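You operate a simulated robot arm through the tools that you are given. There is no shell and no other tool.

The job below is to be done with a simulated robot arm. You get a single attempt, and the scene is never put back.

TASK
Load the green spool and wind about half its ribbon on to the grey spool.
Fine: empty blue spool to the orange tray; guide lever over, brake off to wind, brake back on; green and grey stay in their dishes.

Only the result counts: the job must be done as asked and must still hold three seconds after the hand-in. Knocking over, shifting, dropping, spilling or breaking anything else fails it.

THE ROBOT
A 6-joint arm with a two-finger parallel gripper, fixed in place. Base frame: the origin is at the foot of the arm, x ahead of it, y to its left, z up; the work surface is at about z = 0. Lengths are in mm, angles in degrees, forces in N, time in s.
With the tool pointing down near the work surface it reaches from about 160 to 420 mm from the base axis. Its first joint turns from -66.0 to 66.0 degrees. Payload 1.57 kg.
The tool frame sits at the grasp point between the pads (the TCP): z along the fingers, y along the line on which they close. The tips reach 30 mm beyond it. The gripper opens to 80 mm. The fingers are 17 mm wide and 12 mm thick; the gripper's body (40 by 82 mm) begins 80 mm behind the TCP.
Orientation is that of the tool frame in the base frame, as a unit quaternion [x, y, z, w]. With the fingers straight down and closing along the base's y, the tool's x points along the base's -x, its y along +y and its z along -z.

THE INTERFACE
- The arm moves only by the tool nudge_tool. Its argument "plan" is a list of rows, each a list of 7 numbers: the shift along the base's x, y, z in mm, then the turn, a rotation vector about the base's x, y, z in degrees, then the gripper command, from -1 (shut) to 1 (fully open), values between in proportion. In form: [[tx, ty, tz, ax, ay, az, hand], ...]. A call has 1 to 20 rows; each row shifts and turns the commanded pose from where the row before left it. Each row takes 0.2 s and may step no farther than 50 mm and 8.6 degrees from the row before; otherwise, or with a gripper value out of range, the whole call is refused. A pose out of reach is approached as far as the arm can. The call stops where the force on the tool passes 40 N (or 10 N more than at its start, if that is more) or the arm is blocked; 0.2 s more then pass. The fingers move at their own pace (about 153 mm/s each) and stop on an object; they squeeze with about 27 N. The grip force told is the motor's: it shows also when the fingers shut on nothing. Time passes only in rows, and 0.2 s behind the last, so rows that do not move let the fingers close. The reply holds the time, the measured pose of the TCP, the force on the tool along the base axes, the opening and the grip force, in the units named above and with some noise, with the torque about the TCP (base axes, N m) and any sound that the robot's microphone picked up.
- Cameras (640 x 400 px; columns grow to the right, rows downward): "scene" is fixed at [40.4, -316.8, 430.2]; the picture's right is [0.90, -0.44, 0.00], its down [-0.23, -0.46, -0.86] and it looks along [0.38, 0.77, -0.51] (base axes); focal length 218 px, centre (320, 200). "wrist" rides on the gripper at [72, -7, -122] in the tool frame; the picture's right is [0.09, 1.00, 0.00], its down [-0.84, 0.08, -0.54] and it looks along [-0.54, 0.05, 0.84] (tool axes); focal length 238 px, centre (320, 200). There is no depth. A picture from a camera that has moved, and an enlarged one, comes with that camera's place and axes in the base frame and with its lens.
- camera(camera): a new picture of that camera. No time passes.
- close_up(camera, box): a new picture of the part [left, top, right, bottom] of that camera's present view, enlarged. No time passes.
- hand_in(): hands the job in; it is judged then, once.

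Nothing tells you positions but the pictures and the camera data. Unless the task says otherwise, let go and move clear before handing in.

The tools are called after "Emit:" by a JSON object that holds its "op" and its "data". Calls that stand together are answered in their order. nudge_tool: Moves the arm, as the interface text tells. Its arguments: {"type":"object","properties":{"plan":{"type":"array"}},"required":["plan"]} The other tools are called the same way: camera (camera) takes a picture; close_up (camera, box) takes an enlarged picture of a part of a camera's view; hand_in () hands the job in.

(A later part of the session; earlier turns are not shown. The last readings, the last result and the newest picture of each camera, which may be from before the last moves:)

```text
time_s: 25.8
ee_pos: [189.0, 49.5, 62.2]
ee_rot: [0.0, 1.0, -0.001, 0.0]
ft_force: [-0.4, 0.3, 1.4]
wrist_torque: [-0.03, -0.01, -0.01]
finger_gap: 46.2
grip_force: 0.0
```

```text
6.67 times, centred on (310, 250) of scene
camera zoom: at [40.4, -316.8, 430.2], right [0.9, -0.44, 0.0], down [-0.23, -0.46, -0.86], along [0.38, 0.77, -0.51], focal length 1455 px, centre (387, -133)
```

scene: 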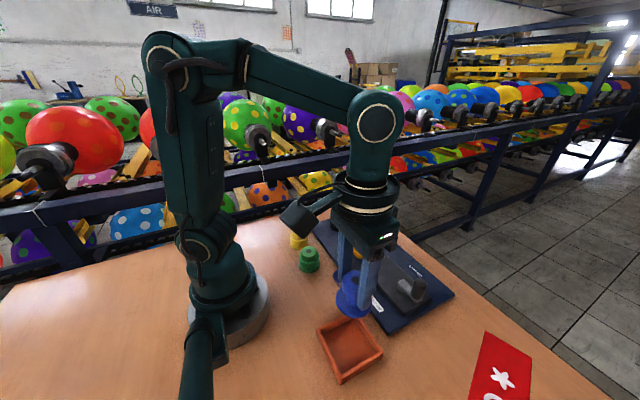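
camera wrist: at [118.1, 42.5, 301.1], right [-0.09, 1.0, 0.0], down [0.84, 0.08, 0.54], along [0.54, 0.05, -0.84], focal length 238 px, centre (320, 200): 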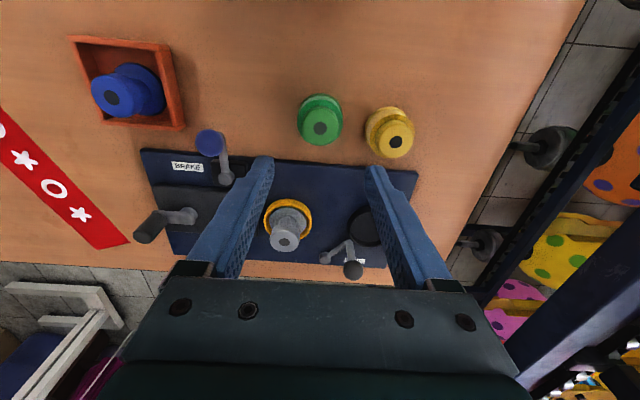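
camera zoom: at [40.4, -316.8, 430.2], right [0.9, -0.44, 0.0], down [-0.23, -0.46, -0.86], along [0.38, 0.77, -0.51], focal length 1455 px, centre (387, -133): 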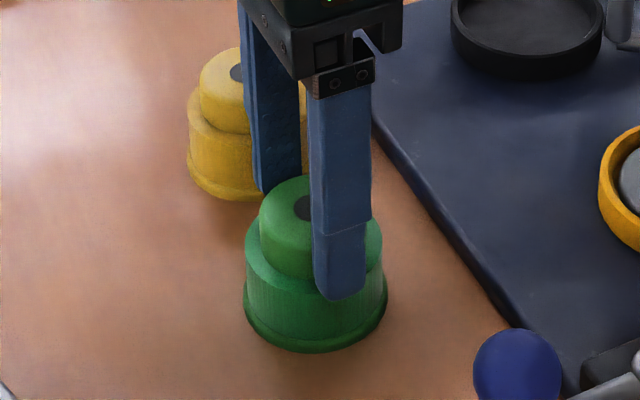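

There is light contact at about 1.4 N, so the drum shoulder is near z≈32. I'll back off 0.5 mm and close on the knob.

Emit:
{"op": "nudge_tool", "data": {"plan": [[0, 0, 0.5, 0, 0, 0, 0.15], [0, 0, 0, 0, 0, 0, -0.2], [0, 0, 0, 0, 0, 0, -1], [0, 0, 0, 0, 0, 0, -1], [0, 0, 0, 0, 0, 0, -1]]}}

Emit:
{"op": "close_up", "data": {"camera": "wrist", "box": [220, 80, 420, 220]}}

```text
time_s: 27.0
ee_pos: [189.6, 50.3, 62.5]
ee_rot: [-0.001, 1.0, -0.001, 0.0]
ft_force: [0.4, -0.5, 0.3]
wrist_torque: [0.02, 0.02, 0.0]
finger_gap: 38.3
grip_force: 27.0
```

```text
2.86 times, centred on (320, 150) of wrist
camera zoom: at [117.5, 43.6, 184.4], right [-0.09, 1.0, 0.0], down [0.84, 0.08, 0.54], along [0.54, 0.05, -0.84], focal length 681 px, centre (320, 343)
```

zoom: 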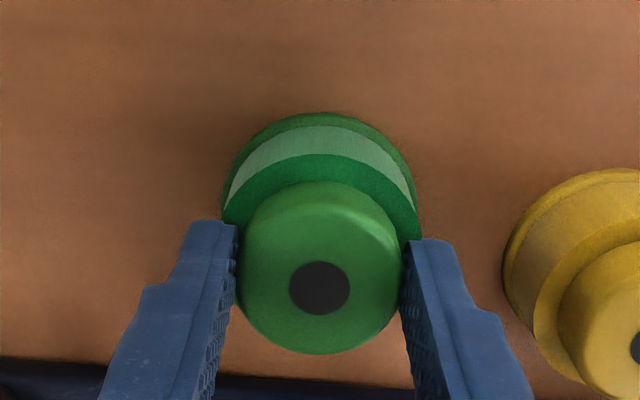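

The green knob is gripped with a 38.3 mm gap and 27 N. I'll lift 3 mm slowly and compare where the spool sits relative to the fingers.

Emit:
{"op": "nudge_tool", "data": {"plan": [[0, 0, 1, 0, 0, 0, -1], [0, 0, 2, 0, 0, 0, -1], [0, 0, 0, 0, 0, 0, -1]]}}

Emit:
{"op": "close_up", "data": {"camera": "wrist", "box": [220, 80, 420, 220]}}

Emit:
{"op": "close_up", "data": {"camera": "scene", "box": [270, 220, 350, 280]}}

```text
time_s: 27.8
ee_pos: [189.8, 49.4, 64.7]
ee_rot: [-0.001, 1.0, -0.002, 0.001]
ft_force: [-0.5, 0.2, 0.0]
wrist_torque: [0.0, -0.01, 0.0]
finger_gap: 38.4
grip_force: 26.8
```

```text
2.86 times, centred on (320, 150) of wrist
camera zoom: at [117.6, 43.3, 187.4], right [-0.09, 1.0, 0.0], down [0.84, 0.08, 0.54], along [0.54, 0.05, -0.84], focal length 681 px, centre (320, 343)
```

zoom: 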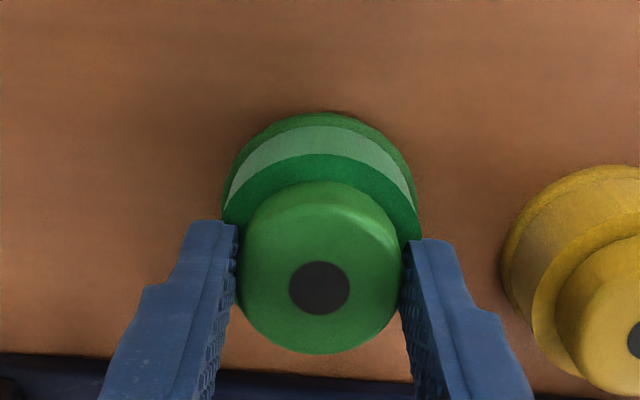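

```text
6.67 times, centred on (310, 250) of scene
camera zoom: at [40.4, -316.8, 430.2], right [0.9, -0.44, 0.0], down [-0.23, -0.46, -0.86], along [0.38, 0.77, -0.51], focal length 1455 px, centre (387, -133)
```

zoom: 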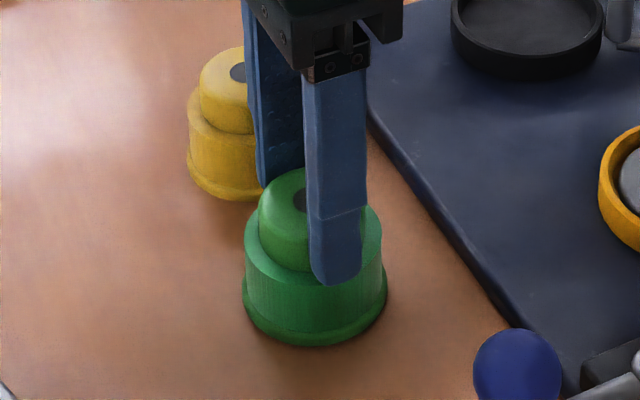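

Green is lifting cleanly with the hand. I'll continue up slowly and check again.

Emit:
{"op": "nudge_tool", "data": {"plan": [[0, 0, 3, 0, 0, 0, -1], [0, 0, 5, 0, 0, 0, -1], [0, 0, 7, 0, 0, 0, -1], [0, 0, 9, 0, 0, 0, -1], [0, 0, 12, 0, 0, 0, -1], [0, 0, 9, 0, 0, 0, -1], [0, 0, 0, 0, 0, 0, -1]]}}

Emit:
{"op": "close_up", "data": {"camera": "wrist", "box": [220, 80, 420, 220]}}

Emit:
{"op": "camera", "data": {"camera": "scene"}}

```text
time_s: 29.4
ee_pos: [190.5, 49.7, 110.6]
ee_rot: [-0.001, 1.0, -0.001, 0.0]
ft_force: [1.5, -0.5, -0.6]
wrist_torque: [-0.01, -0.02, -0.02]
finger_gap: 38.5
grip_force: 26.7
```

```text
2.86 times, centred on (320, 150) of wrist
camera zoom: at [118.0, 43.6, 232.7], right [-0.09, 1.0, 0.0], down [0.84, 0.08, 0.54], along [0.54, 0.05, -0.84], focal length 681 px, centre (320, 343)
```

zoom: 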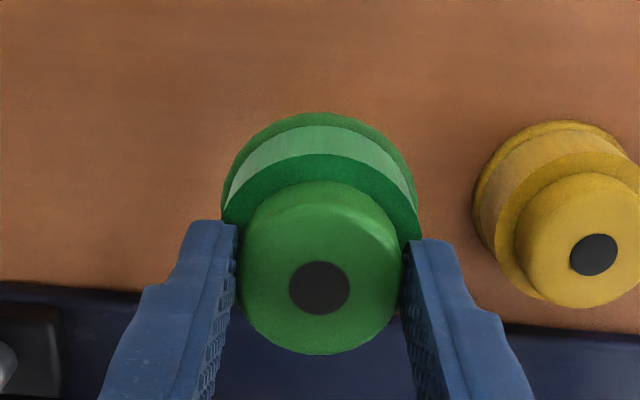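

```text
taken
```

scene: 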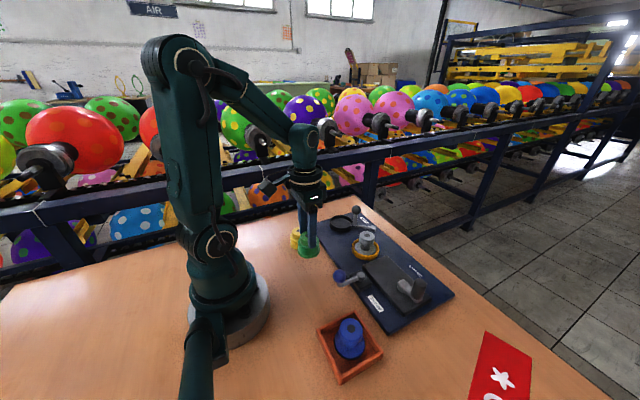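

Green is held steady and centred in the fingers. I'll raise it and carry it to above the empty black dish, keeping well above the guide lever's ball, then look.

Emit:
{"op": "nudge_tool", "data": {"plan": [[0, 0, 20, 0, 0, 0, -1], [0, 0, 30, 0, 0, 0, -1], [0, 0, 25, 0, 0, 0, -1], [0, 0, 15, 0, 0, 0, -1], [12, 7, 0, 0, 0, 0, -1], [24, 15, 0, 0, 0, 0, -1], [27, 17, 0, 0, 0, 0, -1], [27, 17, 0, 0, 0, 0, -1], [27, 17, 0, 0, 0, 0, -1], [18, 11, 0, 0, 0, 0, -1], [9, 5, 0, 0, 0, 0, -1], [2.9, 1.2, 0, 0, 0, 0, -1], [0, 0, 0, 0, 0, 0, -1], [0, 0, 0, 0, 0, 0, -1]]}}

Emit:
{"op": "camera", "data": {"camera": "wrist"}}

Emit:
{"op": "close_up", "data": {"camera": "wrist", "box": [220, 60, 420, 200]}}

Emit:
{"op": "close_up", "data": {"camera": "scene", "box": [290, 150, 410, 250]}}

```text
time_s: 32.4
ee_pos: [336.9, 140.9, 199.8]
ee_rot: [0.0, 1.0, -0.001, 0.0]
ft_force: [-0.2, 0.3, -1.0]
wrist_torque: [-0.02, 0.01, -0.05]
finger_gap: 38.3
grip_force: 27.2
```

```text
taken
camera wrist: at [264.7, 133.8, 322.1], right [-0.09, 1.0, 0.0], down [0.84, 0.08, 0.54], along [0.54, 0.05, -0.84], focal length 238 px, centre (320, 200)
```

wrist: 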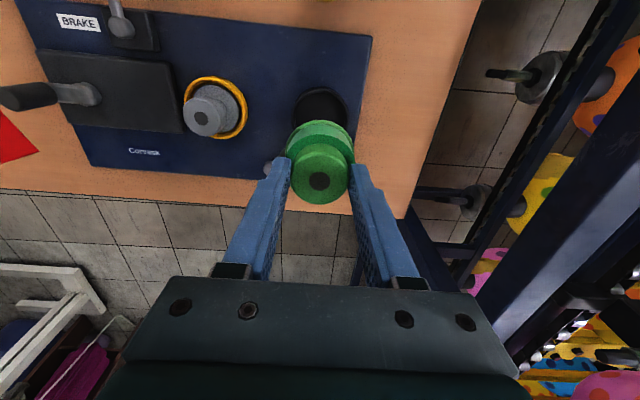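

```text
2.86 times, centred on (320, 130) of wrist
camera zoom: at [264.7, 133.8, 322.1], right [-0.09, 1.0, 0.0], down [0.84, 0.08, 0.54], along [0.54, 0.05, -0.84], focal length 681 px, centre (320, 400)
```

zoom: 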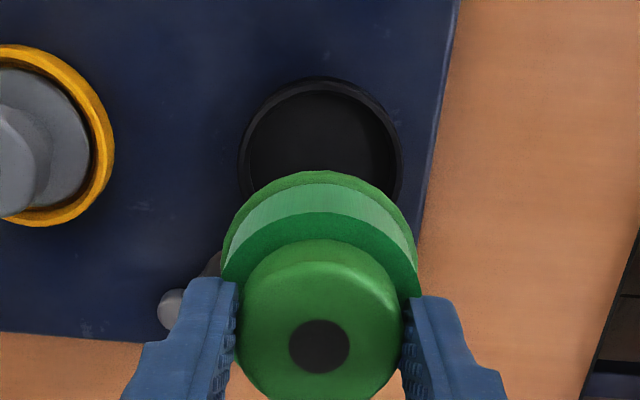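

```text
4.00 times, centred on (350, 200) of scene
camera zoom: at [40.4, -316.8, 430.2], right [0.9, -0.44, 0.0], down [-0.23, -0.46, -0.86], along [0.38, 0.77, -0.51], focal length 873 px, centre (200, 200)
```

zoom: 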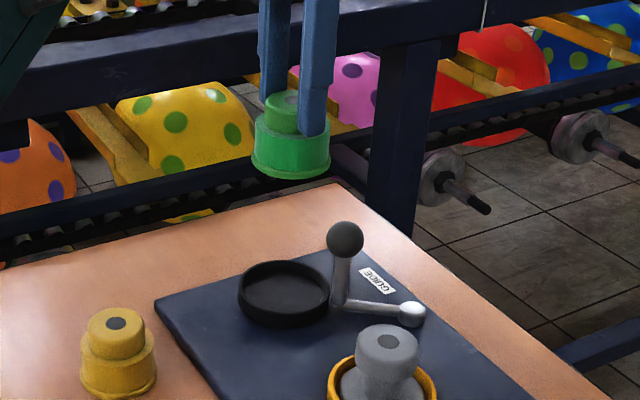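

The dish centre is at about (336,139.5). The guide ball is close, leaving roughly 2 mm past the flange, so I'll descend with a slight bias away from it and stop just above the dish rim to check.

Emit:
{"op": "nudge_tool", "data": {"plan": [[-1.2, 0.3, -20, 0, 0, 0, -1], [0, 0, -25, 0, 0, 0, -1], [0, 0, -20, 0, 0, 0, -1], [0, 0, -12, 0, 0, 0, -1], [0, 0, -10, 0, 0, 0, -1], [0, 0, -5, 0, 0, 0, -1], [0, 0, 0, 0, 0, 0, -1]]}}

Emit:
{"op": "close_up", "data": {"camera": "wrist", "box": [220, 80, 420, 220]}}

Emit:
{"op": "close_up", "data": {"camera": "scene", "box": [310, 175, 400, 245]}}

```text
time_s: 34.0
ee_pos: [335.2, 141.3, 107.5]
ee_rot: [-0.002, 1.0, 0.0, 0.0]
ft_force: [0.7, 0.0, -0.2]
wrist_torque: [-0.02, 0.01, -0.01]
finger_gap: 38.5
grip_force: 27.4
```

```text
2.86 times, centred on (320, 150) of wrist
camera zoom: at [263.2, 133.3, 230.0], right [-0.09, 1.0, 0.0], down [0.84, 0.08, 0.54], along [0.54, 0.05, -0.84], focal length 681 px, centre (320, 343)
```

zoom: 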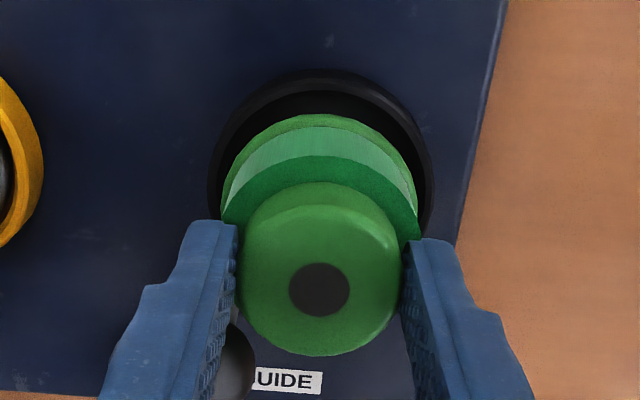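

```text
5.71 times, centred on (355, 210) of scene
camera zoom: at [40.4, -316.8, 430.2], right [0.9, -0.44, 0.0], down [-0.23, -0.46, -0.86], along [0.38, 0.77, -0.51], focal length 1247 px, centre (120, 143)
```

zoom: 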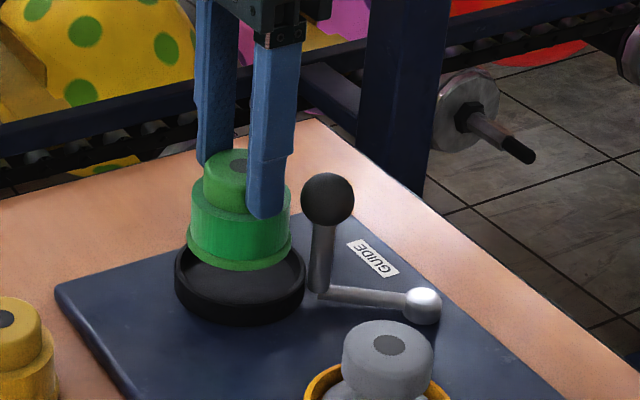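

The flange is centred over the dish to about 1 mm and clear of the guide ball. I'll lower it into the dish with the last millimetres slow.

Emit:
{"op": "nudge_tool", "data": {"plan": [[-0.3, 0, -6, 0, 0, 0, -1], [0, 0, -5, 0, 0, 0, -1], [0, 0, -4, 0, 0, 0, -1], [0, 0, -3, 0, 0, 0, -1], [0, 0, 0, 0, 0, 0, -1]]}}

Emit:
{"op": "close_up", "data": {"camera": "wrist", "box": [220, 80, 420, 220]}}

Emit:
{"op": "close_up", "data": {"camera": "scene", "box": [310, 175, 400, 245]}}

```text
time_s: 35.2
ee_pos: [335.1, 139.4, 89.5]
ee_rot: [-0.001, 1.0, -0.001, -0.001]
ft_force: [0.8, 1.9, -1.5]
wrist_torque: [0.01, -0.02, -0.04]
finger_gap: 38.3
grip_force: 27.2
```

```text
2.86 times, centred on (320, 150) of wrist
camera zoom: at [263.0, 133.7, 212.1], right [-0.09, 1.0, 0.0], down [0.84, 0.08, 0.54], along [0.54, 0.05, -0.84], focal length 681 px, centre (320, 343)
```

zoom: 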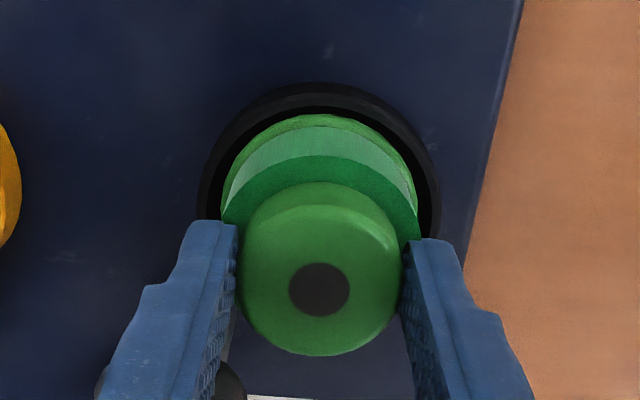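

```text
5.71 times, centred on (355, 210) of scene
camera zoom: at [40.4, -316.8, 430.2], right [0.9, -0.44, 0.0], down [-0.23, -0.46, -0.86], along [0.38, 0.77, -0.51], focal length 1247 px, centre (120, 143)
```

zoom: 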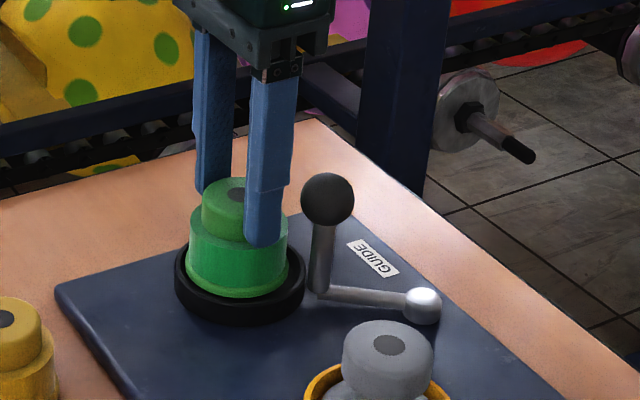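

The flange is inside the dish wall. I'll take the last few millimetres in small steps until it seats.

Emit:
{"op": "nudge_tool", "data": {"plan": [[0, -0.3, -1.5, 0, 0, 0, -1], [0, 0, -1.5, 0, 0, 0, -1]]}}

```text
time_s: 35.8
ee_pos: [334.5, 139.3, 87.5]
ee_rot: [-0.001, 1.0, -0.001, 0.0]
ft_force: [2.1, 0.9, 0.3]
wrist_torque: [0.05, -0.04, -0.05]
finger_gap: 38.5
grip_force: 27.3
```

Emit:
{"op": "nudge_tool", "data": {"plan": [[0.4, 0, -1, 0, 0, 0, -1], [0, 0, -1, 0, 0, 0, -1]]}}

Emit:
{"op": "close_up", "data": {"camera": "scene", "box": [310, 175, 400, 245]}}

Emit:
{"op": "close_up", "data": {"camera": "wrist", "box": [220, 80, 420, 220]}}

```text
time_s: 36.4
ee_pos: [334.7, 140.2, 85.4]
ee_rot: [-0.001, 1.0, -0.001, 0.0]
ft_force: [0.8, 0.1, -0.5]
wrist_torque: [-0.03, -0.02, 0.0]
finger_gap: 38.5
grip_force: 26.5
```

```text
5.71 times, centred on (355, 210) of scene
camera zoom: at [40.4, -316.8, 430.2], right [0.9, -0.44, 0.0], down [-0.23, -0.46, -0.86], along [0.38, 0.77, -0.51], focal length 1247 px, centre (120, 143)
```

zoom: 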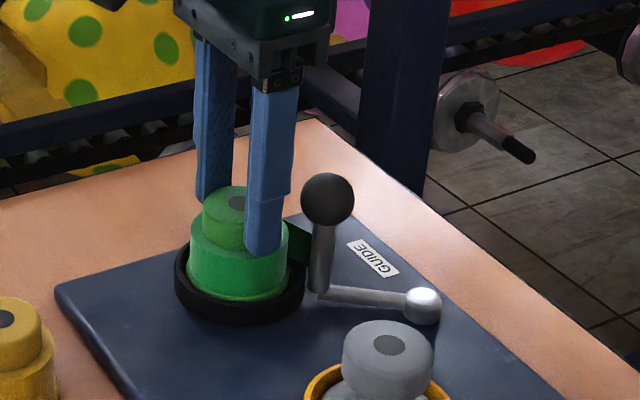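

```text
2.86 times, centred on (320, 150) of wrist
camera zoom: at [263.4, 133.1, 207.1], right [-0.09, 1.0, 0.0], down [0.84, 0.08, 0.54], along [0.54, 0.05, -0.84], focal length 681 px, centre (320, 343)
```

zoom: 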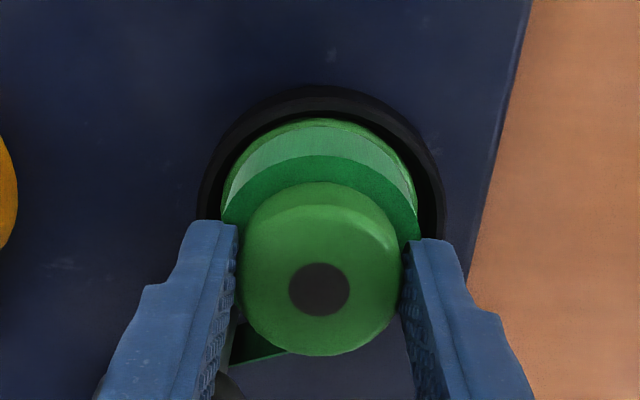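

A green ribbon strip now runs from the spool to the guide post, so the spool registers as loaded. I'll ease down the last bit until there is contact.

Emit:
{"op": "nudge_tool", "data": {"plan": [[0, 0, -0.6, 0, 0, 0, -1], [0, 0, -0.6, 0, 0, 0, -1]]}}

```text
time_s: 37.0
ee_pos: [335.4, 139.6, 84.6]
ee_rot: [0.0, 1.0, 0.0, 0.0]
ft_force: [0.8, 0.4, -0.7]
wrist_torque: [0.0, 0.0, 0.02]
finger_gap: 38.3
grip_force: 27.4
```

Emit:
{"op": "nudge_tool", "data": {"plan": [[0, 0, -0.6, 0, 0, 0, -1], [0, 0, -0.6, 0, 0, 0, -1]]}}

```text
time_s: 37.6
ee_pos: [335.6, 139.3, 82.3]
ee_rot: [0.0, 1.0, -0.001, 0.0]
ft_force: [-0.4, 0.6, -0.3]
wrist_torque: [0.01, -0.03, -0.02]
finger_gap: 38.3
grip_force: 27.2
```

Emit:
{"op": "nudge_tool", "data": {"plan": [[0, 0, -0.7, 0, 0, 0, -1], [0, 0, -0.7, 0, 0, 0, -1]]}}

Emit:
{"op": "close_up", "data": {"camera": "scene", "box": [310, 175, 400, 245]}}

Emit:
{"op": "close_up", "data": {"camera": "wrist", "box": [220, 80, 420, 220]}}

```text
time_s: 38.2
ee_pos: [336.6, 139.4, 83.6]
ee_rot: [-0.001, 1.0, -0.001, 0.001]
ft_force: [-5.0, -1.9, 14.3]
wrist_torque: [0.01, 0.23, 0.0]
finger_gap: 38.5
grip_force: 26.9
```

```text
5.71 times, centred on (355, 210) of scene
camera zoom: at [40.4, -316.8, 430.2], right [0.9, -0.44, 0.0], down [-0.23, -0.46, -0.86], along [0.38, 0.77, -0.51], focal length 1247 px, centre (120, 143)
```

zoom: 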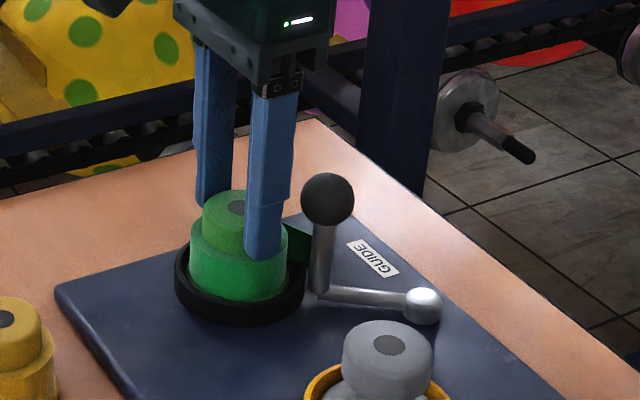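

```text
2.86 times, centred on (320, 150) of wrist
camera zoom: at [263.4, 133.4, 204.0], right [-0.09, 1.0, 0.0], down [0.84, 0.08, 0.54], along [0.54, 0.05, -0.84], focal length 681 px, centre (320, 343)
```

zoom: 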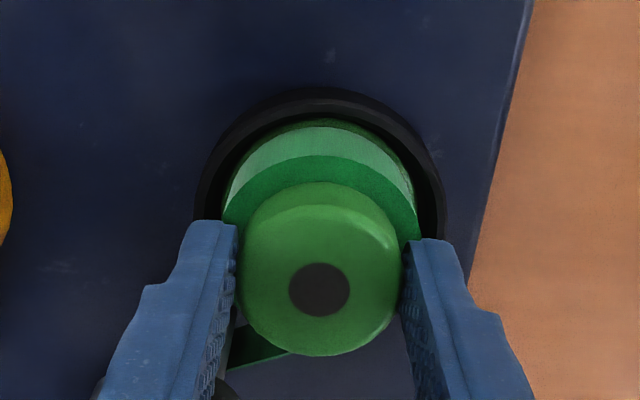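

The spool is seated, with contact at 14 N. I'll relieve the push slightly, open, and rise straight up.

Emit:
{"op": "nudge_tool", "data": {"plan": [[0, 0, 0.8, 0, 0, 0, -1], [0, 0, 0, 0, 0, 0, 0.1], [0, 0, 0, 0, 0, 0, 0.4], [0, 0, 0, 0, 0, 0, 0.4], [0, 0, 6, 0, 0, 0, 0.4], [0, 0, 15, 0, 0, 0, 0.4], [0, 0, 30, 0, 0, 0, 0.4], [0, 0, 40, 0, 0, 0, 0.4], [0, 0, 0, 0, 0, 0, 0.4]]}}

Emit:
{"op": "camera", "data": {"camera": "wrist"}}

Emit:
{"op": "close_up", "data": {"camera": "wrist", "box": [170, 60, 390, 200]}}

Emit:
{"op": "close_up", "data": {"camera": "scene", "box": [310, 185, 400, 265]}}

```text
time_s: 40.2
ee_pos: [335.1, 140.1, 173.8]
ee_rot: [0.0, 1.0, -0.002, -0.001]
ft_force: [-0.6, -0.4, -0.5]
wrist_torque: [-0.04, 0.01, -0.04]
finger_gap: 55.8
grip_force: 0.0
```

```text
taken
camera wrist: at [263.4, 133.2, 296.2], right [-0.09, 1.0, 0.0], down [0.84, 0.08, 0.54], along [0.54, 0.05, -0.84], focal length 238 px, centre (320, 200)
```

wrist: 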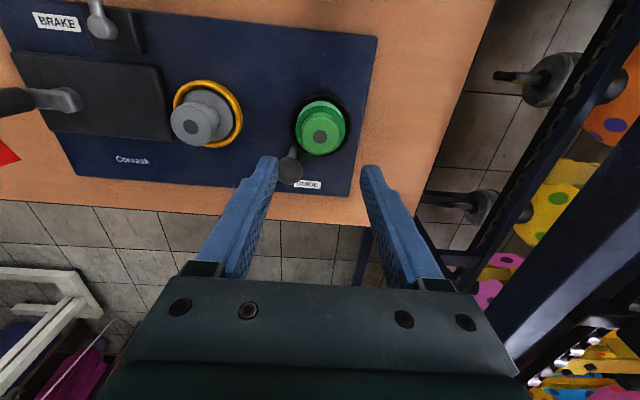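

```text
2.86 times, centred on (280, 130) of wrist
camera zoom: at [263.4, 133.2, 296.2], right [-0.09, 1.0, 0.0], down [0.84, 0.08, 0.54], along [0.54, 0.05, -0.84], focal length 681 px, centre (434, 400)
```

zoom: 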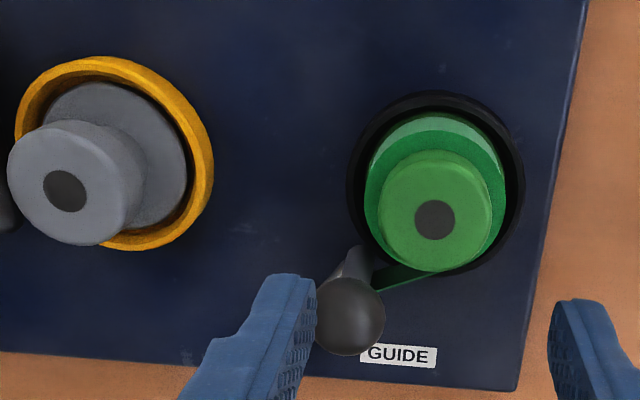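

```text
5.00 times, centred on (355, 225) of scene
camera zoom: at [40.4, -316.8, 430.2], right [0.9, -0.44, 0.0], down [-0.23, -0.46, -0.86], along [0.38, 0.77, -0.51], focal length 1091 px, centre (145, 75)
```

zoom: 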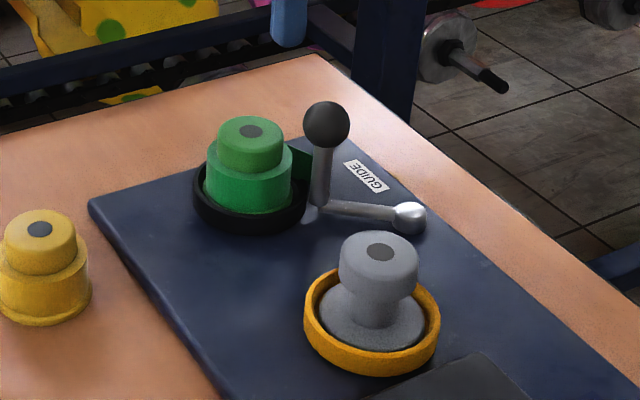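

Green is seated and its ribbon runs to the guide post. Next is the guide lever: I'll take its ball, near (368,113,83), between the fingers so it can be swung under control toward the grey side. First I'll line up above it.

Emit:
{"op": "nudge_tool", "data": {"plan": [[16.4, -13.1, 0, 0, 0, 0, 0.15], [16.4, -13.1, 0, 0, 0, 0, 0.15], [0, 0, -25, 0, 0, 0, 0.15], [0, 0, -15, 0, 0, 0, 0.15], [0, 0, 0, 0, 0, 0, 0.15]]}}

Emit:
{"op": "close_up", "data": {"camera": "wrist", "box": [220, 80, 420, 220]}}

Emit:
{"op": "close_up", "data": {"camera": "scene", "box": [310, 175, 410, 265]}}

```text
time_s: 41.4
ee_pos: [368.1, 112.9, 132.9]
ee_rot: [0.0, 1.0, -0.002, -0.001]
ft_force: [0.4, 0.6, 0.0]
wrist_torque: [0.0, 0.0, -0.02]
finger_gap: 46.1
grip_force: 0.0
```

```text
2.86 times, centred on (320, 150) of wrist
camera zoom: at [296.3, 106.9, 255.3], right [-0.09, 1.0, 0.0], down [0.84, 0.08, 0.54], along [0.54, 0.05, -0.84], focal length 681 px, centre (320, 343)
```

zoom: 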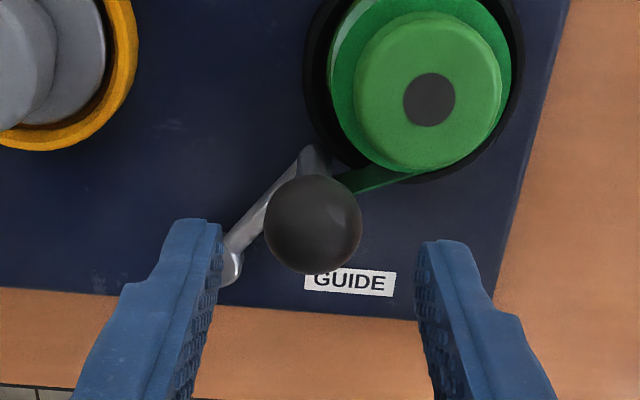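

```text
4.44 times, centred on (360, 220) of scene
camera zoom: at [40.4, -316.8, 430.2], right [0.9, -0.44, 0.0], down [-0.23, -0.46, -0.86], along [0.38, 0.77, -0.51], focal length 970 px, centre (142, 111)
```

zoom: 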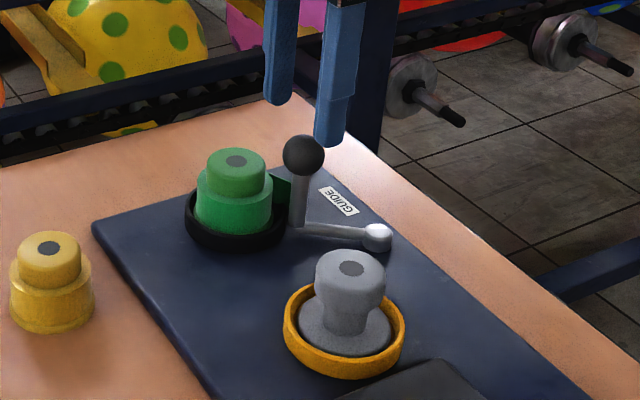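

The ball is within about 1.5 mm of the tool axis. I'll correct, lower around it and close gently.

Emit:
{"op": "nudge_tool", "data": {"plan": [[0.8, -1.2, -15, 0, 0, 0, 0.15], [0, 0, -12, 0, 0, 0, 0.15], [0, 0, -7, 0, 0, 0, 0.15], [0, 0, 0, 0, 0, 0, -0.1], [0, 0, 0, 0, 0, 0, -1], [0, 0, 0, 0, 0, 0, -1]]}}

Emit:
{"op": "close_up", "data": {"camera": "wrist", "box": [220, 80, 420, 220]}}

Emit:
{"op": "close_up", "data": {"camera": "scene", "box": [310, 175, 410, 265]}}

```text
time_s: 42.8
ee_pos: [369.5, 111.8, 99.7]
ee_rot: [0.0, 1.0, -0.001, 0.001]
ft_force: [1.5, -2.8, 0.5]
wrist_torque: [-0.09, -0.08, 0.0]
finger_gap: 27.1
grip_force: 26.9
```

```text
2.86 times, centred on (320, 150) of wrist
camera zoom: at [296.9, 105.5, 221.1], right [-0.09, 1.0, 0.0], down [0.84, 0.08, 0.54], along [0.54, 0.05, -0.84], focal length 681 px, centre (320, 343)
```

zoom: 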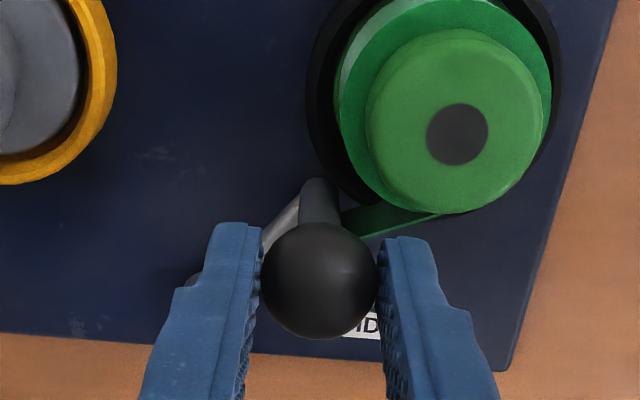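

```text
4.44 times, centred on (360, 220) of scene
camera zoom: at [40.4, -316.8, 430.2], right [0.9, -0.44, 0.0], down [-0.23, -0.46, -0.86], along [0.38, 0.77, -0.51], focal length 970 px, centre (142, 111)
```

zoom: 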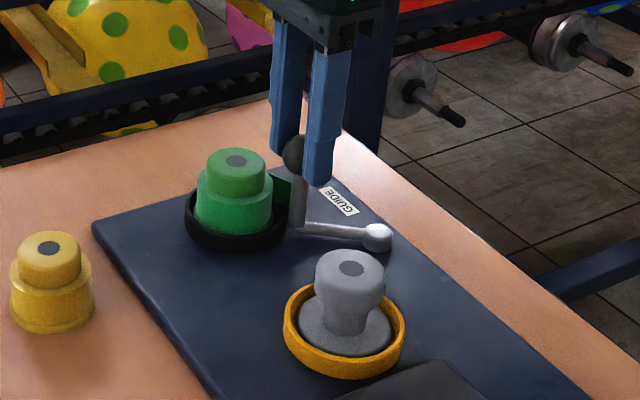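

The ball is gripped, 27 mm across. I'll swing it along its arc about the pivot at (409,78), starting with a small test step to feel the lever move.

Emit:
{"op": "nudge_tool", "data": {"plan": [[-1.7, -2.2, 0, 0, 0, 0, -1], [-1.7, -2.3, 0, 0, 0, 0, -1]]}}

Emit:
{"op": "close_up", "data": {"camera": "wrist", "box": [220, 80, 420, 220]}}

```text
time_s: 43.4
ee_pos: [366.2, 108.2, 99.7]
ee_rot: [-0.001, 1.0, 0.0, 0.0]
ft_force: [2.9, 5.1, -0.1]
wrist_torque: [0.03, -0.4, 0.17]
finger_gap: 26.9
grip_force: 27.0
```

```text
2.86 times, centred on (320, 150) of wrist
camera zoom: at [293.5, 101.7, 221.2], right [-0.09, 1.0, 0.0], down [0.84, 0.08, 0.54], along [0.54, 0.05, -0.84], focal length 681 px, centre (320, 343)
```

zoom: 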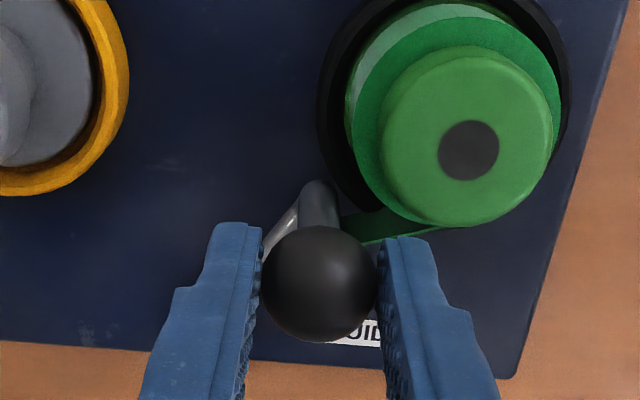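

The lever moves with about 6 N of resistance along the arc. I'll continue the swing in several steps.

Emit:
{"op": "nudge_tool", "data": {"plan": [[-2.8, -4.6, 0, 0, 0, 0, -1], [-2.3, -5.0, 0, 0, 0, 0, -1], [-1.8, -5.1, 0, 0, 0, 0, -1], [-1.2, -5.4, 0, 0, 0, 0, -1], [-0.7, -5.4, 0, 0, 0, 0, -1]]}}

Emit:
{"op": "close_up", "data": {"camera": "wrist", "box": [220, 80, 420, 220]}}

Emit:
{"op": "close_up", "data": {"camera": "scene", "box": [310, 175, 410, 265]}}

```text
time_s: 44.6
ee_pos: [356.1, 81.3, 98.1]
ee_rot: [-0.001, 1.0, -0.001, -0.001]
ft_force: [-2.1, 3.7, 0.6]
wrist_torque: [0.09, 0.1, 0.29]
finger_gap: 27.1
grip_force: 27.8
```

```text
2.86 times, centred on (320, 150) of wrist
camera zoom: at [284.7, 75.8, 221.0], right [-0.09, 1.0, 0.0], down [0.84, 0.08, 0.54], along [0.54, 0.05, -0.84], focal length 681 px, centre (320, 343)
```

zoom: 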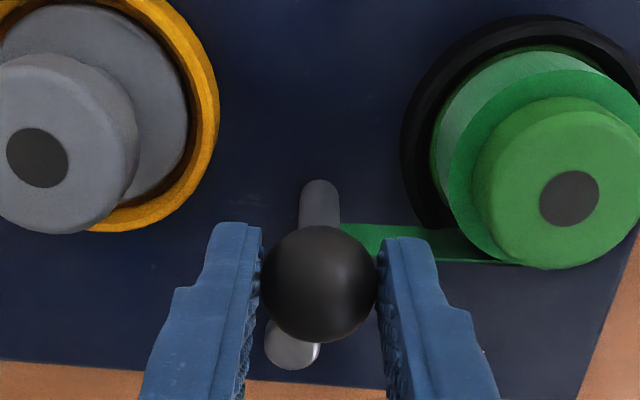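

```text
4.44 times, centred on (360, 220) of scene
camera zoom: at [40.4, -316.8, 430.2], right [0.9, -0.44, 0.0], down [-0.23, -0.46, -0.86], along [0.38, 0.77, -0.51], focal length 970 px, centre (142, 111)
```

zoom: 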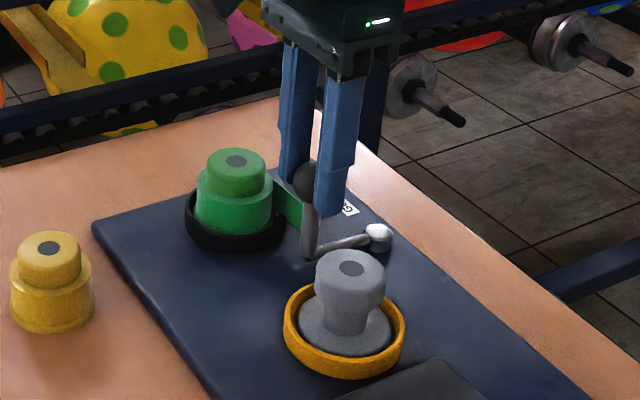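

The ribbon follows the guide post. The −y fingertip would pass close to the grey knob's top, so I'll release briefly, regrip the ball 6 mm higher, and then continue.

Emit:
{"op": "nudge_tool", "data": {"plan": [[0, 0, 0, 0, 0, 0, -0.1], [0, 0, 3, 0, 0, 0, -0.1], [0, 0, 3, 0, 0, 0, -0.1], [0, 0, 0, 0, 0, 0, -1], [0, 0, 0, 0, 0, 0, -1]]}}

Emit:
{"op": "close_up", "data": {"camera": "wrist", "box": [220, 80, 420, 220]}}

```text
time_s: 45.8
ee_pos: [356.5, 83.0, 104.3]
ee_rot: [0.0, 1.0, 0.0, 0.0]
ft_force: [-0.2, -1.2, 0.0]
wrist_torque: [0.03, 0.02, -0.04]
finger_gap: 26.9
grip_force: 26.7
```

```text
2.86 times, centred on (320, 150) of wrist
camera zoom: at [284.8, 76.0, 226.8], right [-0.09, 1.0, 0.0], down [0.84, 0.08, 0.54], along [0.54, 0.05, -0.84], focal length 681 px, centre (320, 343)
```

zoom: 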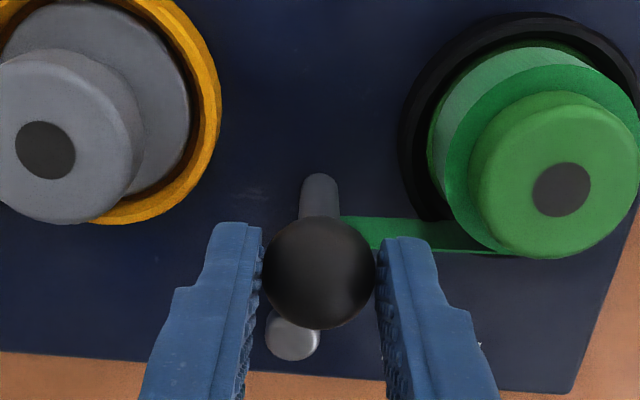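

The lever stays put on its own and I've regripped it higher. I'll continue the swing toward the grey side.

Emit:
{"op": "nudge_tool", "data": {"plan": [[-0.1, -5.4, 0, 0, 0, 0, -1], [0.5, -5.5, 0, 0, 0, 0, -1], [1.0, -5.3, 0, 0, 0, 0, -1], [1.6, -5.2, 0, 0, 0, 0, -1]]}}

Emit:
{"op": "close_up", "data": {"camera": "wrist", "box": [200, 60, 440, 220]}}

Emit:
{"op": "close_up", "data": {"camera": "scene", "box": [310, 175, 410, 265]}}

```text
time_s: 46.8
ee_pos: [361.2, 60.9, 105.0]
ee_rot: [-0.002, 1.0, -0.002, 0.001]
ft_force: [-2.3, 3.8, 1.4]
wrist_torque: [0.17, -0.02, 0.3]
finger_gap: 26.9
grip_force: 27.0
```

```text
2.50 times, centred on (320, 140) of wrist
camera zoom: at [288.3, 54.3, 227.4], right [-0.09, 1.0, 0.0], down [0.84, 0.08, 0.54], along [0.54, 0.05, -0.84], focal length 596 px, centre (320, 350)
```

zoom: 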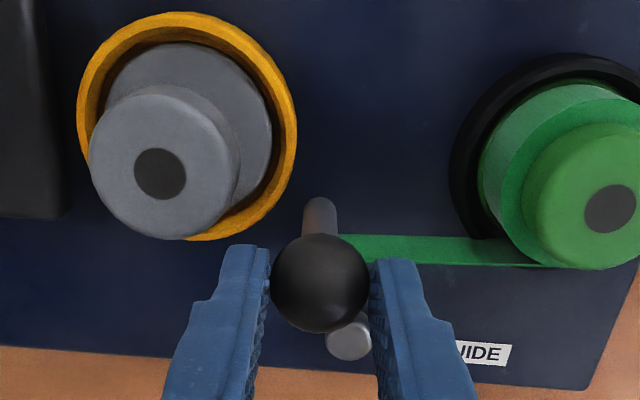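

```text
4.44 times, centred on (360, 220) of scene
camera zoom: at [40.4, -316.8, 430.2], right [0.9, -0.44, 0.0], down [-0.23, -0.46, -0.86], along [0.38, 0.77, -0.51], focal length 970 px, centre (142, 111)
```

zoom: 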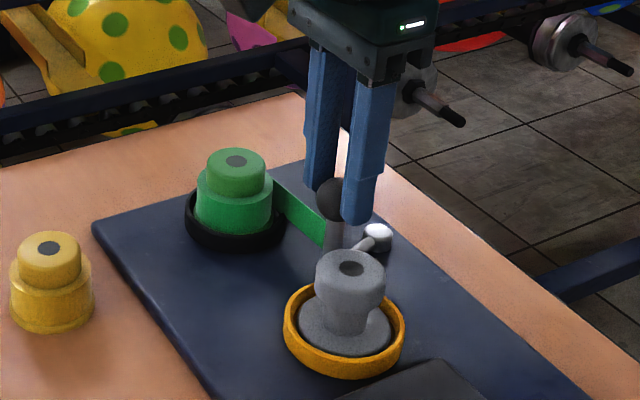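

It's moving freely with the fingers clear of the grey knob. I'll continue along the arc, watching for the stop.

Emit:
{"op": "nudge_tool", "data": {"plan": [[2.2, -5.0, 0, 0, 0, 0, -1], [2.6, -4.8, 0, 0, 0, 0, -1]]}}

Emit:
{"op": "close_up", "data": {"camera": "wrist", "box": [200, 60, 440, 220]}}

Emit:
{"op": "close_up", "data": {"camera": "scene", "box": [310, 175, 410, 265]}}

```text
time_s: 47.4
ee_pos: [366.0, 50.0, 105.4]
ee_rot: [0.0, 1.0, 0.0, 0.001]
ft_force: [-1.3, 4.0, 3.9]
wrist_torque: [0.13, -0.04, 0.26]
finger_gap: 26.7
grip_force: 27.0
```

```text
2.50 times, centred on (320, 140) of wrist
camera zoom: at [293.3, 44.3, 226.9], right [-0.09, 1.0, 0.0], down [0.84, 0.08, 0.54], along [0.54, 0.05, -0.84], focal length 596 px, centre (320, 350)
```

zoom: 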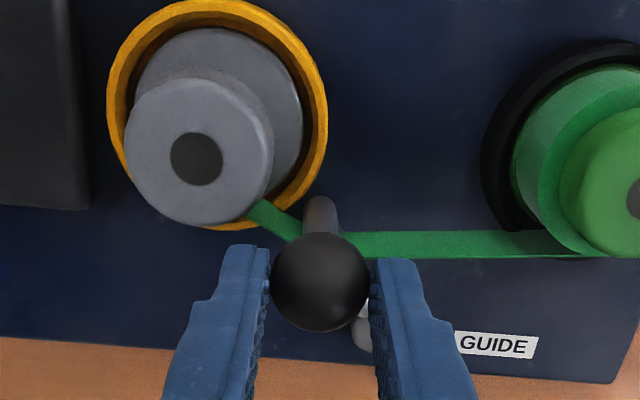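

```text
4.44 times, centred on (360, 220) of scene
camera zoom: at [40.4, -316.8, 430.2], right [0.9, -0.44, 0.0], down [-0.23, -0.46, -0.86], along [0.38, 0.77, -0.51], focal length 970 px, centre (142, 111)
```

zoom: 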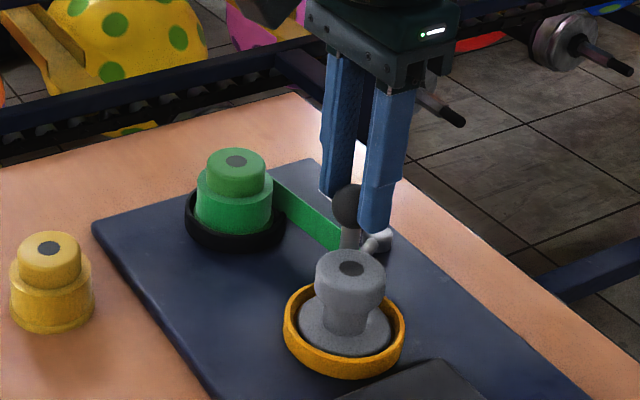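

The ribbon now runs on to the grey spool, so the guide is over. I'll push slightly further in small steps to find the lever's stop.

Emit:
{"op": "nudge_tool", "data": {"plan": [[1.5, -2.3, 0, 0, 0, 0, -1], [1.6, -2.2, 0, 0, 0, 0, -1]]}}

Emit:
{"op": "close_up", "data": {"camera": "wrist", "box": [200, 60, 440, 220]}}

```text
time_s: 48.0
ee_pos: [367.4, 45.4, 104.5]
ee_rot: [-0.001, 1.0, -0.001, -0.001]
ft_force: [0.0, 4.6, 0.6]
wrist_torque: [0.11, 0.09, 0.25]
finger_gap: 26.8
grip_force: 27.3
```

```text
2.50 times, centred on (320, 140) of wrist
camera zoom: at [295.9, 40.1, 226.9], right [-0.09, 1.0, 0.0], down [0.84, 0.08, 0.54], along [0.54, 0.05, -0.84], focal length 596 px, centre (320, 350)
```

zoom: 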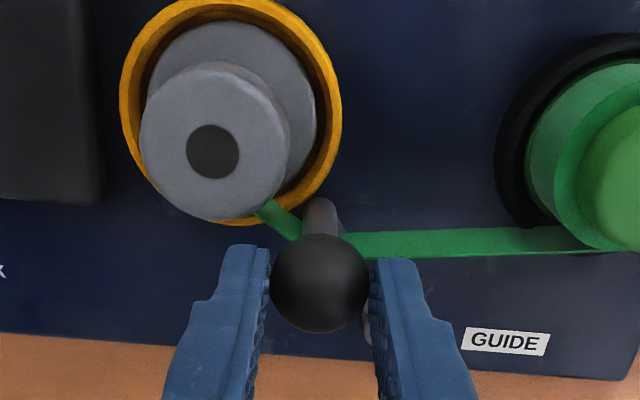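

Emit:
{"op": "nudge_tool", "data": {"plan": [[1.2, -1.5, 0, 0, 0, 0, -1], [1.2, -1.4, 0, 0, 0, 0, -1]]}}

Emit:
{"op": "close_up", "data": {"camera": "wrist", "box": [200, 60, 440, 220]}}

```text
time_s: 48.6
ee_pos: [369.1, 43.5, 104.4]
ee_rot: [0.0, 1.0, -0.001, -0.001]
ft_force: [-3.4, 3.7, -0.7]
wrist_torque: [0.09, 0.02, 0.17]
finger_gap: 27.2
grip_force: 26.8
```

```text
2.50 times, centred on (320, 140) of wrist
camera zoom: at [298.2, 37.5, 227.0], right [-0.09, 1.0, 0.0], down [0.84, 0.08, 0.54], along [0.54, 0.05, -0.84], focal length 596 px, centre (320, 350)
```

zoom: 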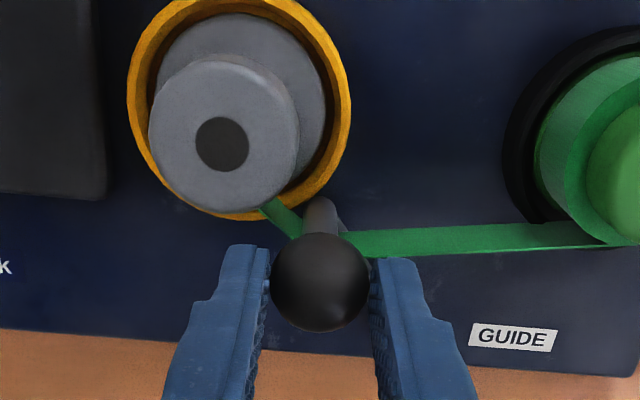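

Emit:
{"op": "nudge_tool", "data": {"plan": [[1.2, -1.3, 0, 0, 0, 0, -1], [1.3, -1.3, 0, 0, 0, 0, -1], [1.3, -1.2, 0, 0, 0, 0, -1]]}}

Emit:
{"op": "close_up", "data": {"camera": "wrist", "box": [200, 60, 440, 220]}}

```text
time_s: 49.4
ee_pos: [373.5, 41.7, 105.0]
ee_rot: [-0.001, 1.0, 0.004, -0.002]
ft_force: [-18.4, 27.6, 1.2]
wrist_torque: [0.72, 0.61, 0.14]
finger_gap: 27.1
grip_force: 27.0
```

```text
2.50 times, centred on (320, 140) of wrist
camera zoom: at [301.3, 35.3, 226.8], right [-0.09, 1.0, 0.01], down [0.84, 0.07, 0.54], along [0.54, 0.06, -0.84], focal length 596 px, centre (320, 350)
```

zoom: 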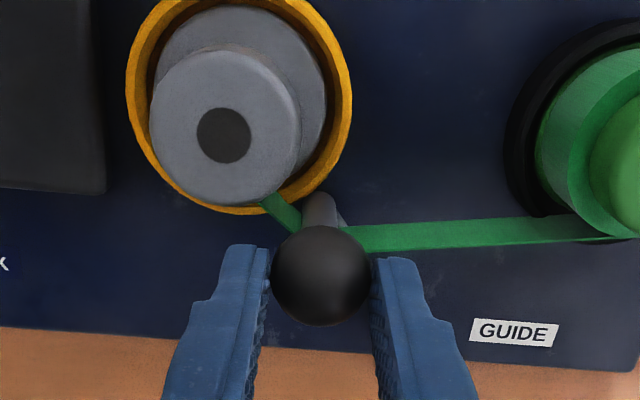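

The lever has reached its stop (force jumped to about 33 N). I'll back off to relax the push, open, and rise clear.

Emit:
{"op": "nudge_tool", "data": {"plan": [[-0.9, 1.0, 0, 0, 0, 0, -1], [-0.9, 0.9, 0, 0, 0, 0, -1], [0, 0, 0, 0, 0, 0, -0.1], [0, 0, 0, 0, 0, 0, -0.1], [0, 0, 15, 0, 0, 0, -0.1], [0, 0, 30, 0, 0, 0, -0.1], [0, 0, 40, 0, 0, 0, -0.1], [0, 0, 30, 0, 0, 0, -0.1], [-40, 0, 20, 0, 0, 0, -0.1], [-40, 0, 0, 0, 0, 0, -0.1], [-40, 0, 0, 0, 0, 0, -0.1], [0, 0, 0, 0, 0, 0, -0.1]]}}

Emit:
{"op": "camera", "data": {"camera": "wrist"}}

Emit:
{"op": "close_up", "data": {"camera": "scene", "box": [300, 185, 440, 325]}}

```text
time_s: 52.0
ee_pos: [240.8, 38.7, 232.1]
ee_rot: [-0.001, 1.0, -0.001, 0.001]
ft_force: [0.4, 0.4, -0.3]
wrist_torque: [0.04, 0.05, 0.02]
finger_gap: 36.0
grip_force: 0.1
out of reach, approached as far as the arm can: row 8
```

```text
taken
camera wrist: at [168.5, 32.5, 354.4], right [-0.09, 1.0, 0.0], down [0.84, 0.08, 0.54], along [0.54, 0.05, -0.84], focal length 238 px, centre (320, 200)
```

wrist: 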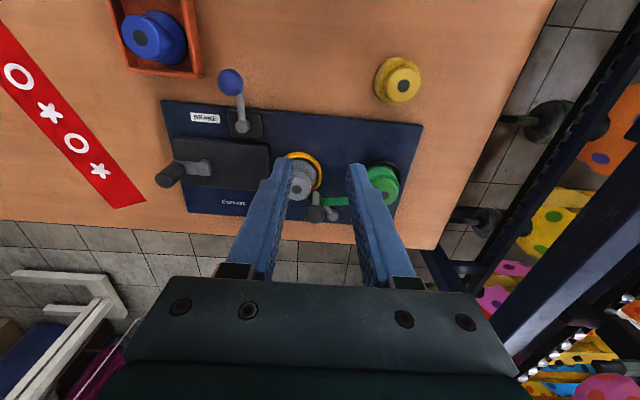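

```text
2.86 times, centred on (370, 255) of scene
camera zoom: at [40.4, -316.8, 430.2], right [0.9, -0.44, 0.0], down [-0.23, -0.46, -0.86], along [0.38, 0.77, -0.51], focal length 624 px, centre (177, 43)
```

zoom: 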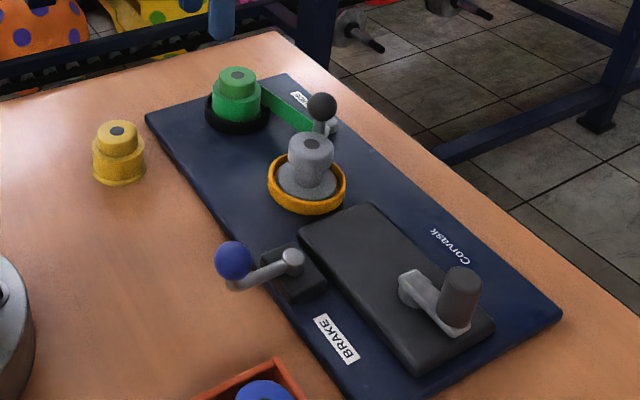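

The guide is fully over and the ribbon runs from green to guide post to grey. Next is the brake: I'll go above its blue ball, near (209.5,−61.5,70).

Emit:
{"op": "nudge_tool", "data": {"plan": [[-8, -25, -10, 0, 0, 0, 0.15], [-8, -25, -15, 0, 0, 0, 0.15], [-8, -25, -25, 0, 0, 0, 0.15], [-7.5, -25, -25, 0, 0, 0, 0.15], [0, 0, -25, 0, 0, 0, 0.15], [0, 0, 0, 0, 0, 0, 0.15], [0, 0, 0, 0, 0, 0, 0.15]]}}

Emit:
{"op": "close_up", "data": {"camera": "wrist", "box": [200, 60, 440, 220]}}

Emit:
{"op": "close_up", "data": {"camera": "scene", "box": [310, 215, 430, 315]}}

```text
time_s: 53.6
ee_pos: [209.9, -61.8, 133.3]
ee_rot: [-0.002, 1.0, 0.0, 0.0]
ft_force: [0.2, 0.0, -0.7]
wrist_torque: [-0.01, -0.01, -0.01]
finger_gap: 45.9
grip_force: 0.1
```

```text
2.50 times, centred on (320, 140) of wrist
camera zoom: at [136.9, -67.6, 255.1], right [-0.09, 1.0, 0.0], down [0.84, 0.08, 0.54], along [0.54, 0.05, -0.84], focal length 596 px, centre (320, 350)
```

zoom: 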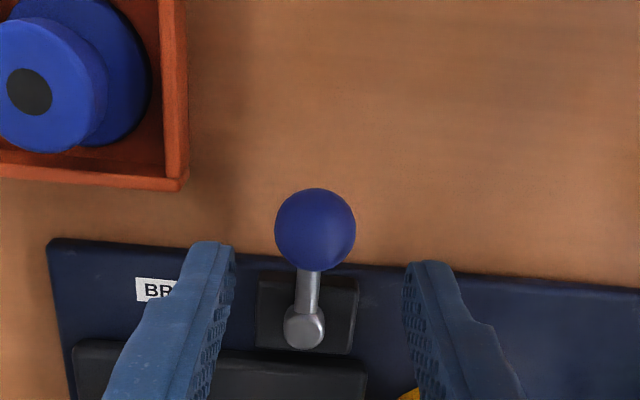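

```text
4.00 times, centred on (370, 265) of scene
camera zoom: at [40.4, -316.8, 430.2], right [0.9, -0.44, 0.0], down [-0.23, -0.46, -0.86], along [0.38, 0.77, -0.51], focal length 873 px, centre (120, -60)
```

zoom: 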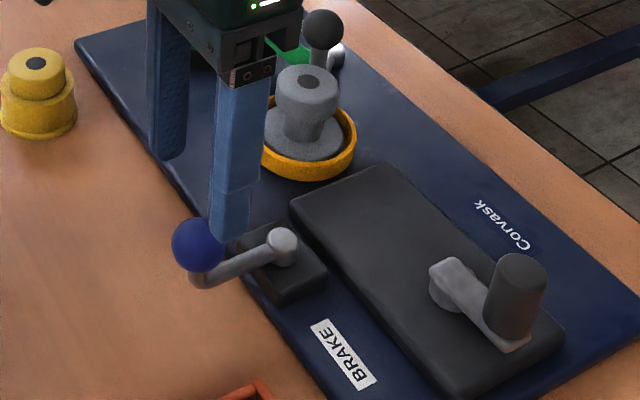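

The ball is at (209.5,−62.4), directly below the tool. I'll lower around it and grip.

Emit:
{"op": "nudge_tool", "data": {"plan": [[-0.4, -0.6, -20, 0, 0, 0, 0.15], [0, 0, -20, 0, 0, 0, 0.15], [0, 0, -9, 0, 0, 0, 0.15], [0, 0, 0, 0, 0, 0, -0.1], [0, 0, 0, 0, 0, 0, -1], [0, 0, 0, 0, 0, 0, -1]]}}

Emit:
{"op": "close_up", "data": {"camera": "wrist", "box": [200, 60, 440, 220]}}

Emit:
{"op": "close_up", "data": {"camera": "scene", "box": [310, 215, 430, 315]}}

```text
time_s: 55.0
ee_pos: [210.2, -61.7, 84.7]
ee_rot: [0.0, 1.0, 0.0, 0.0]
ft_force: [0.9, -1.8, 0.2]
wrist_torque: [-0.03, -0.07, -0.03]
finger_gap: 26.8
grip_force: 26.3
```

```text
2.50 times, centred on (320, 140) of wrist
camera zoom: at [136.4, -68.0, 205.8], right [-0.09, 1.0, 0.0], down [0.84, 0.08, 0.54], along [0.54, 0.05, -0.84], focal length 596 px, centre (320, 350)
```

zoom: 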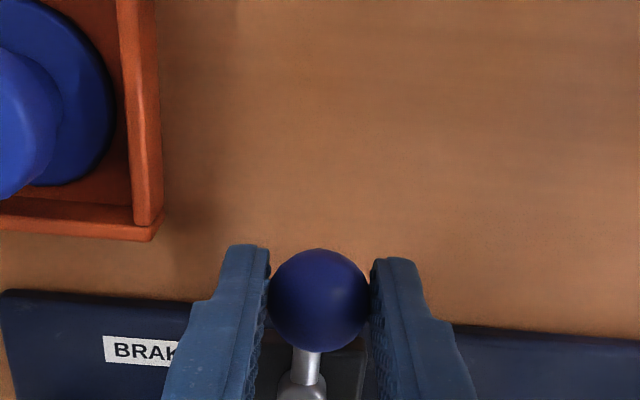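

```text
4.00 times, centred on (370, 265) of scene
camera zoom: at [40.4, -316.8, 430.2], right [0.9, -0.44, 0.0], down [-0.23, -0.46, -0.86], along [0.38, 0.77, -0.51], focal length 873 px, centre (120, -60)
```

zoom: 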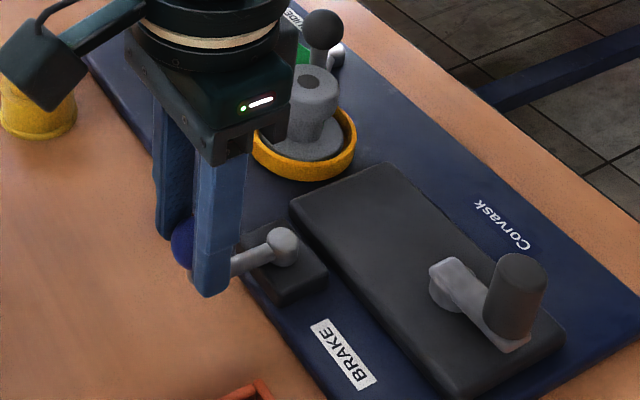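

The brake ball is gripped. I don't know which way is "off", so I'll test 2 mm toward −y and read the resistance.

Emit:
{"op": "nudge_tool", "data": {"plan": [[0, -1, 0, 0, 0, 0, -1], [0, -1.5, 0, 0, 0, 0, -1]]}}

```text
time_s: 55.6
ee_pos: [207.2, -63.0, 83.9]
ee_rot: [0.0, 1.0, 0.001, 0.0]
ft_force: [-1.8, 17.5, 0.8]
wrist_torque: [0.36, -0.04, 0.27]
finger_gap: 27.0
grip_force: 27.4
```

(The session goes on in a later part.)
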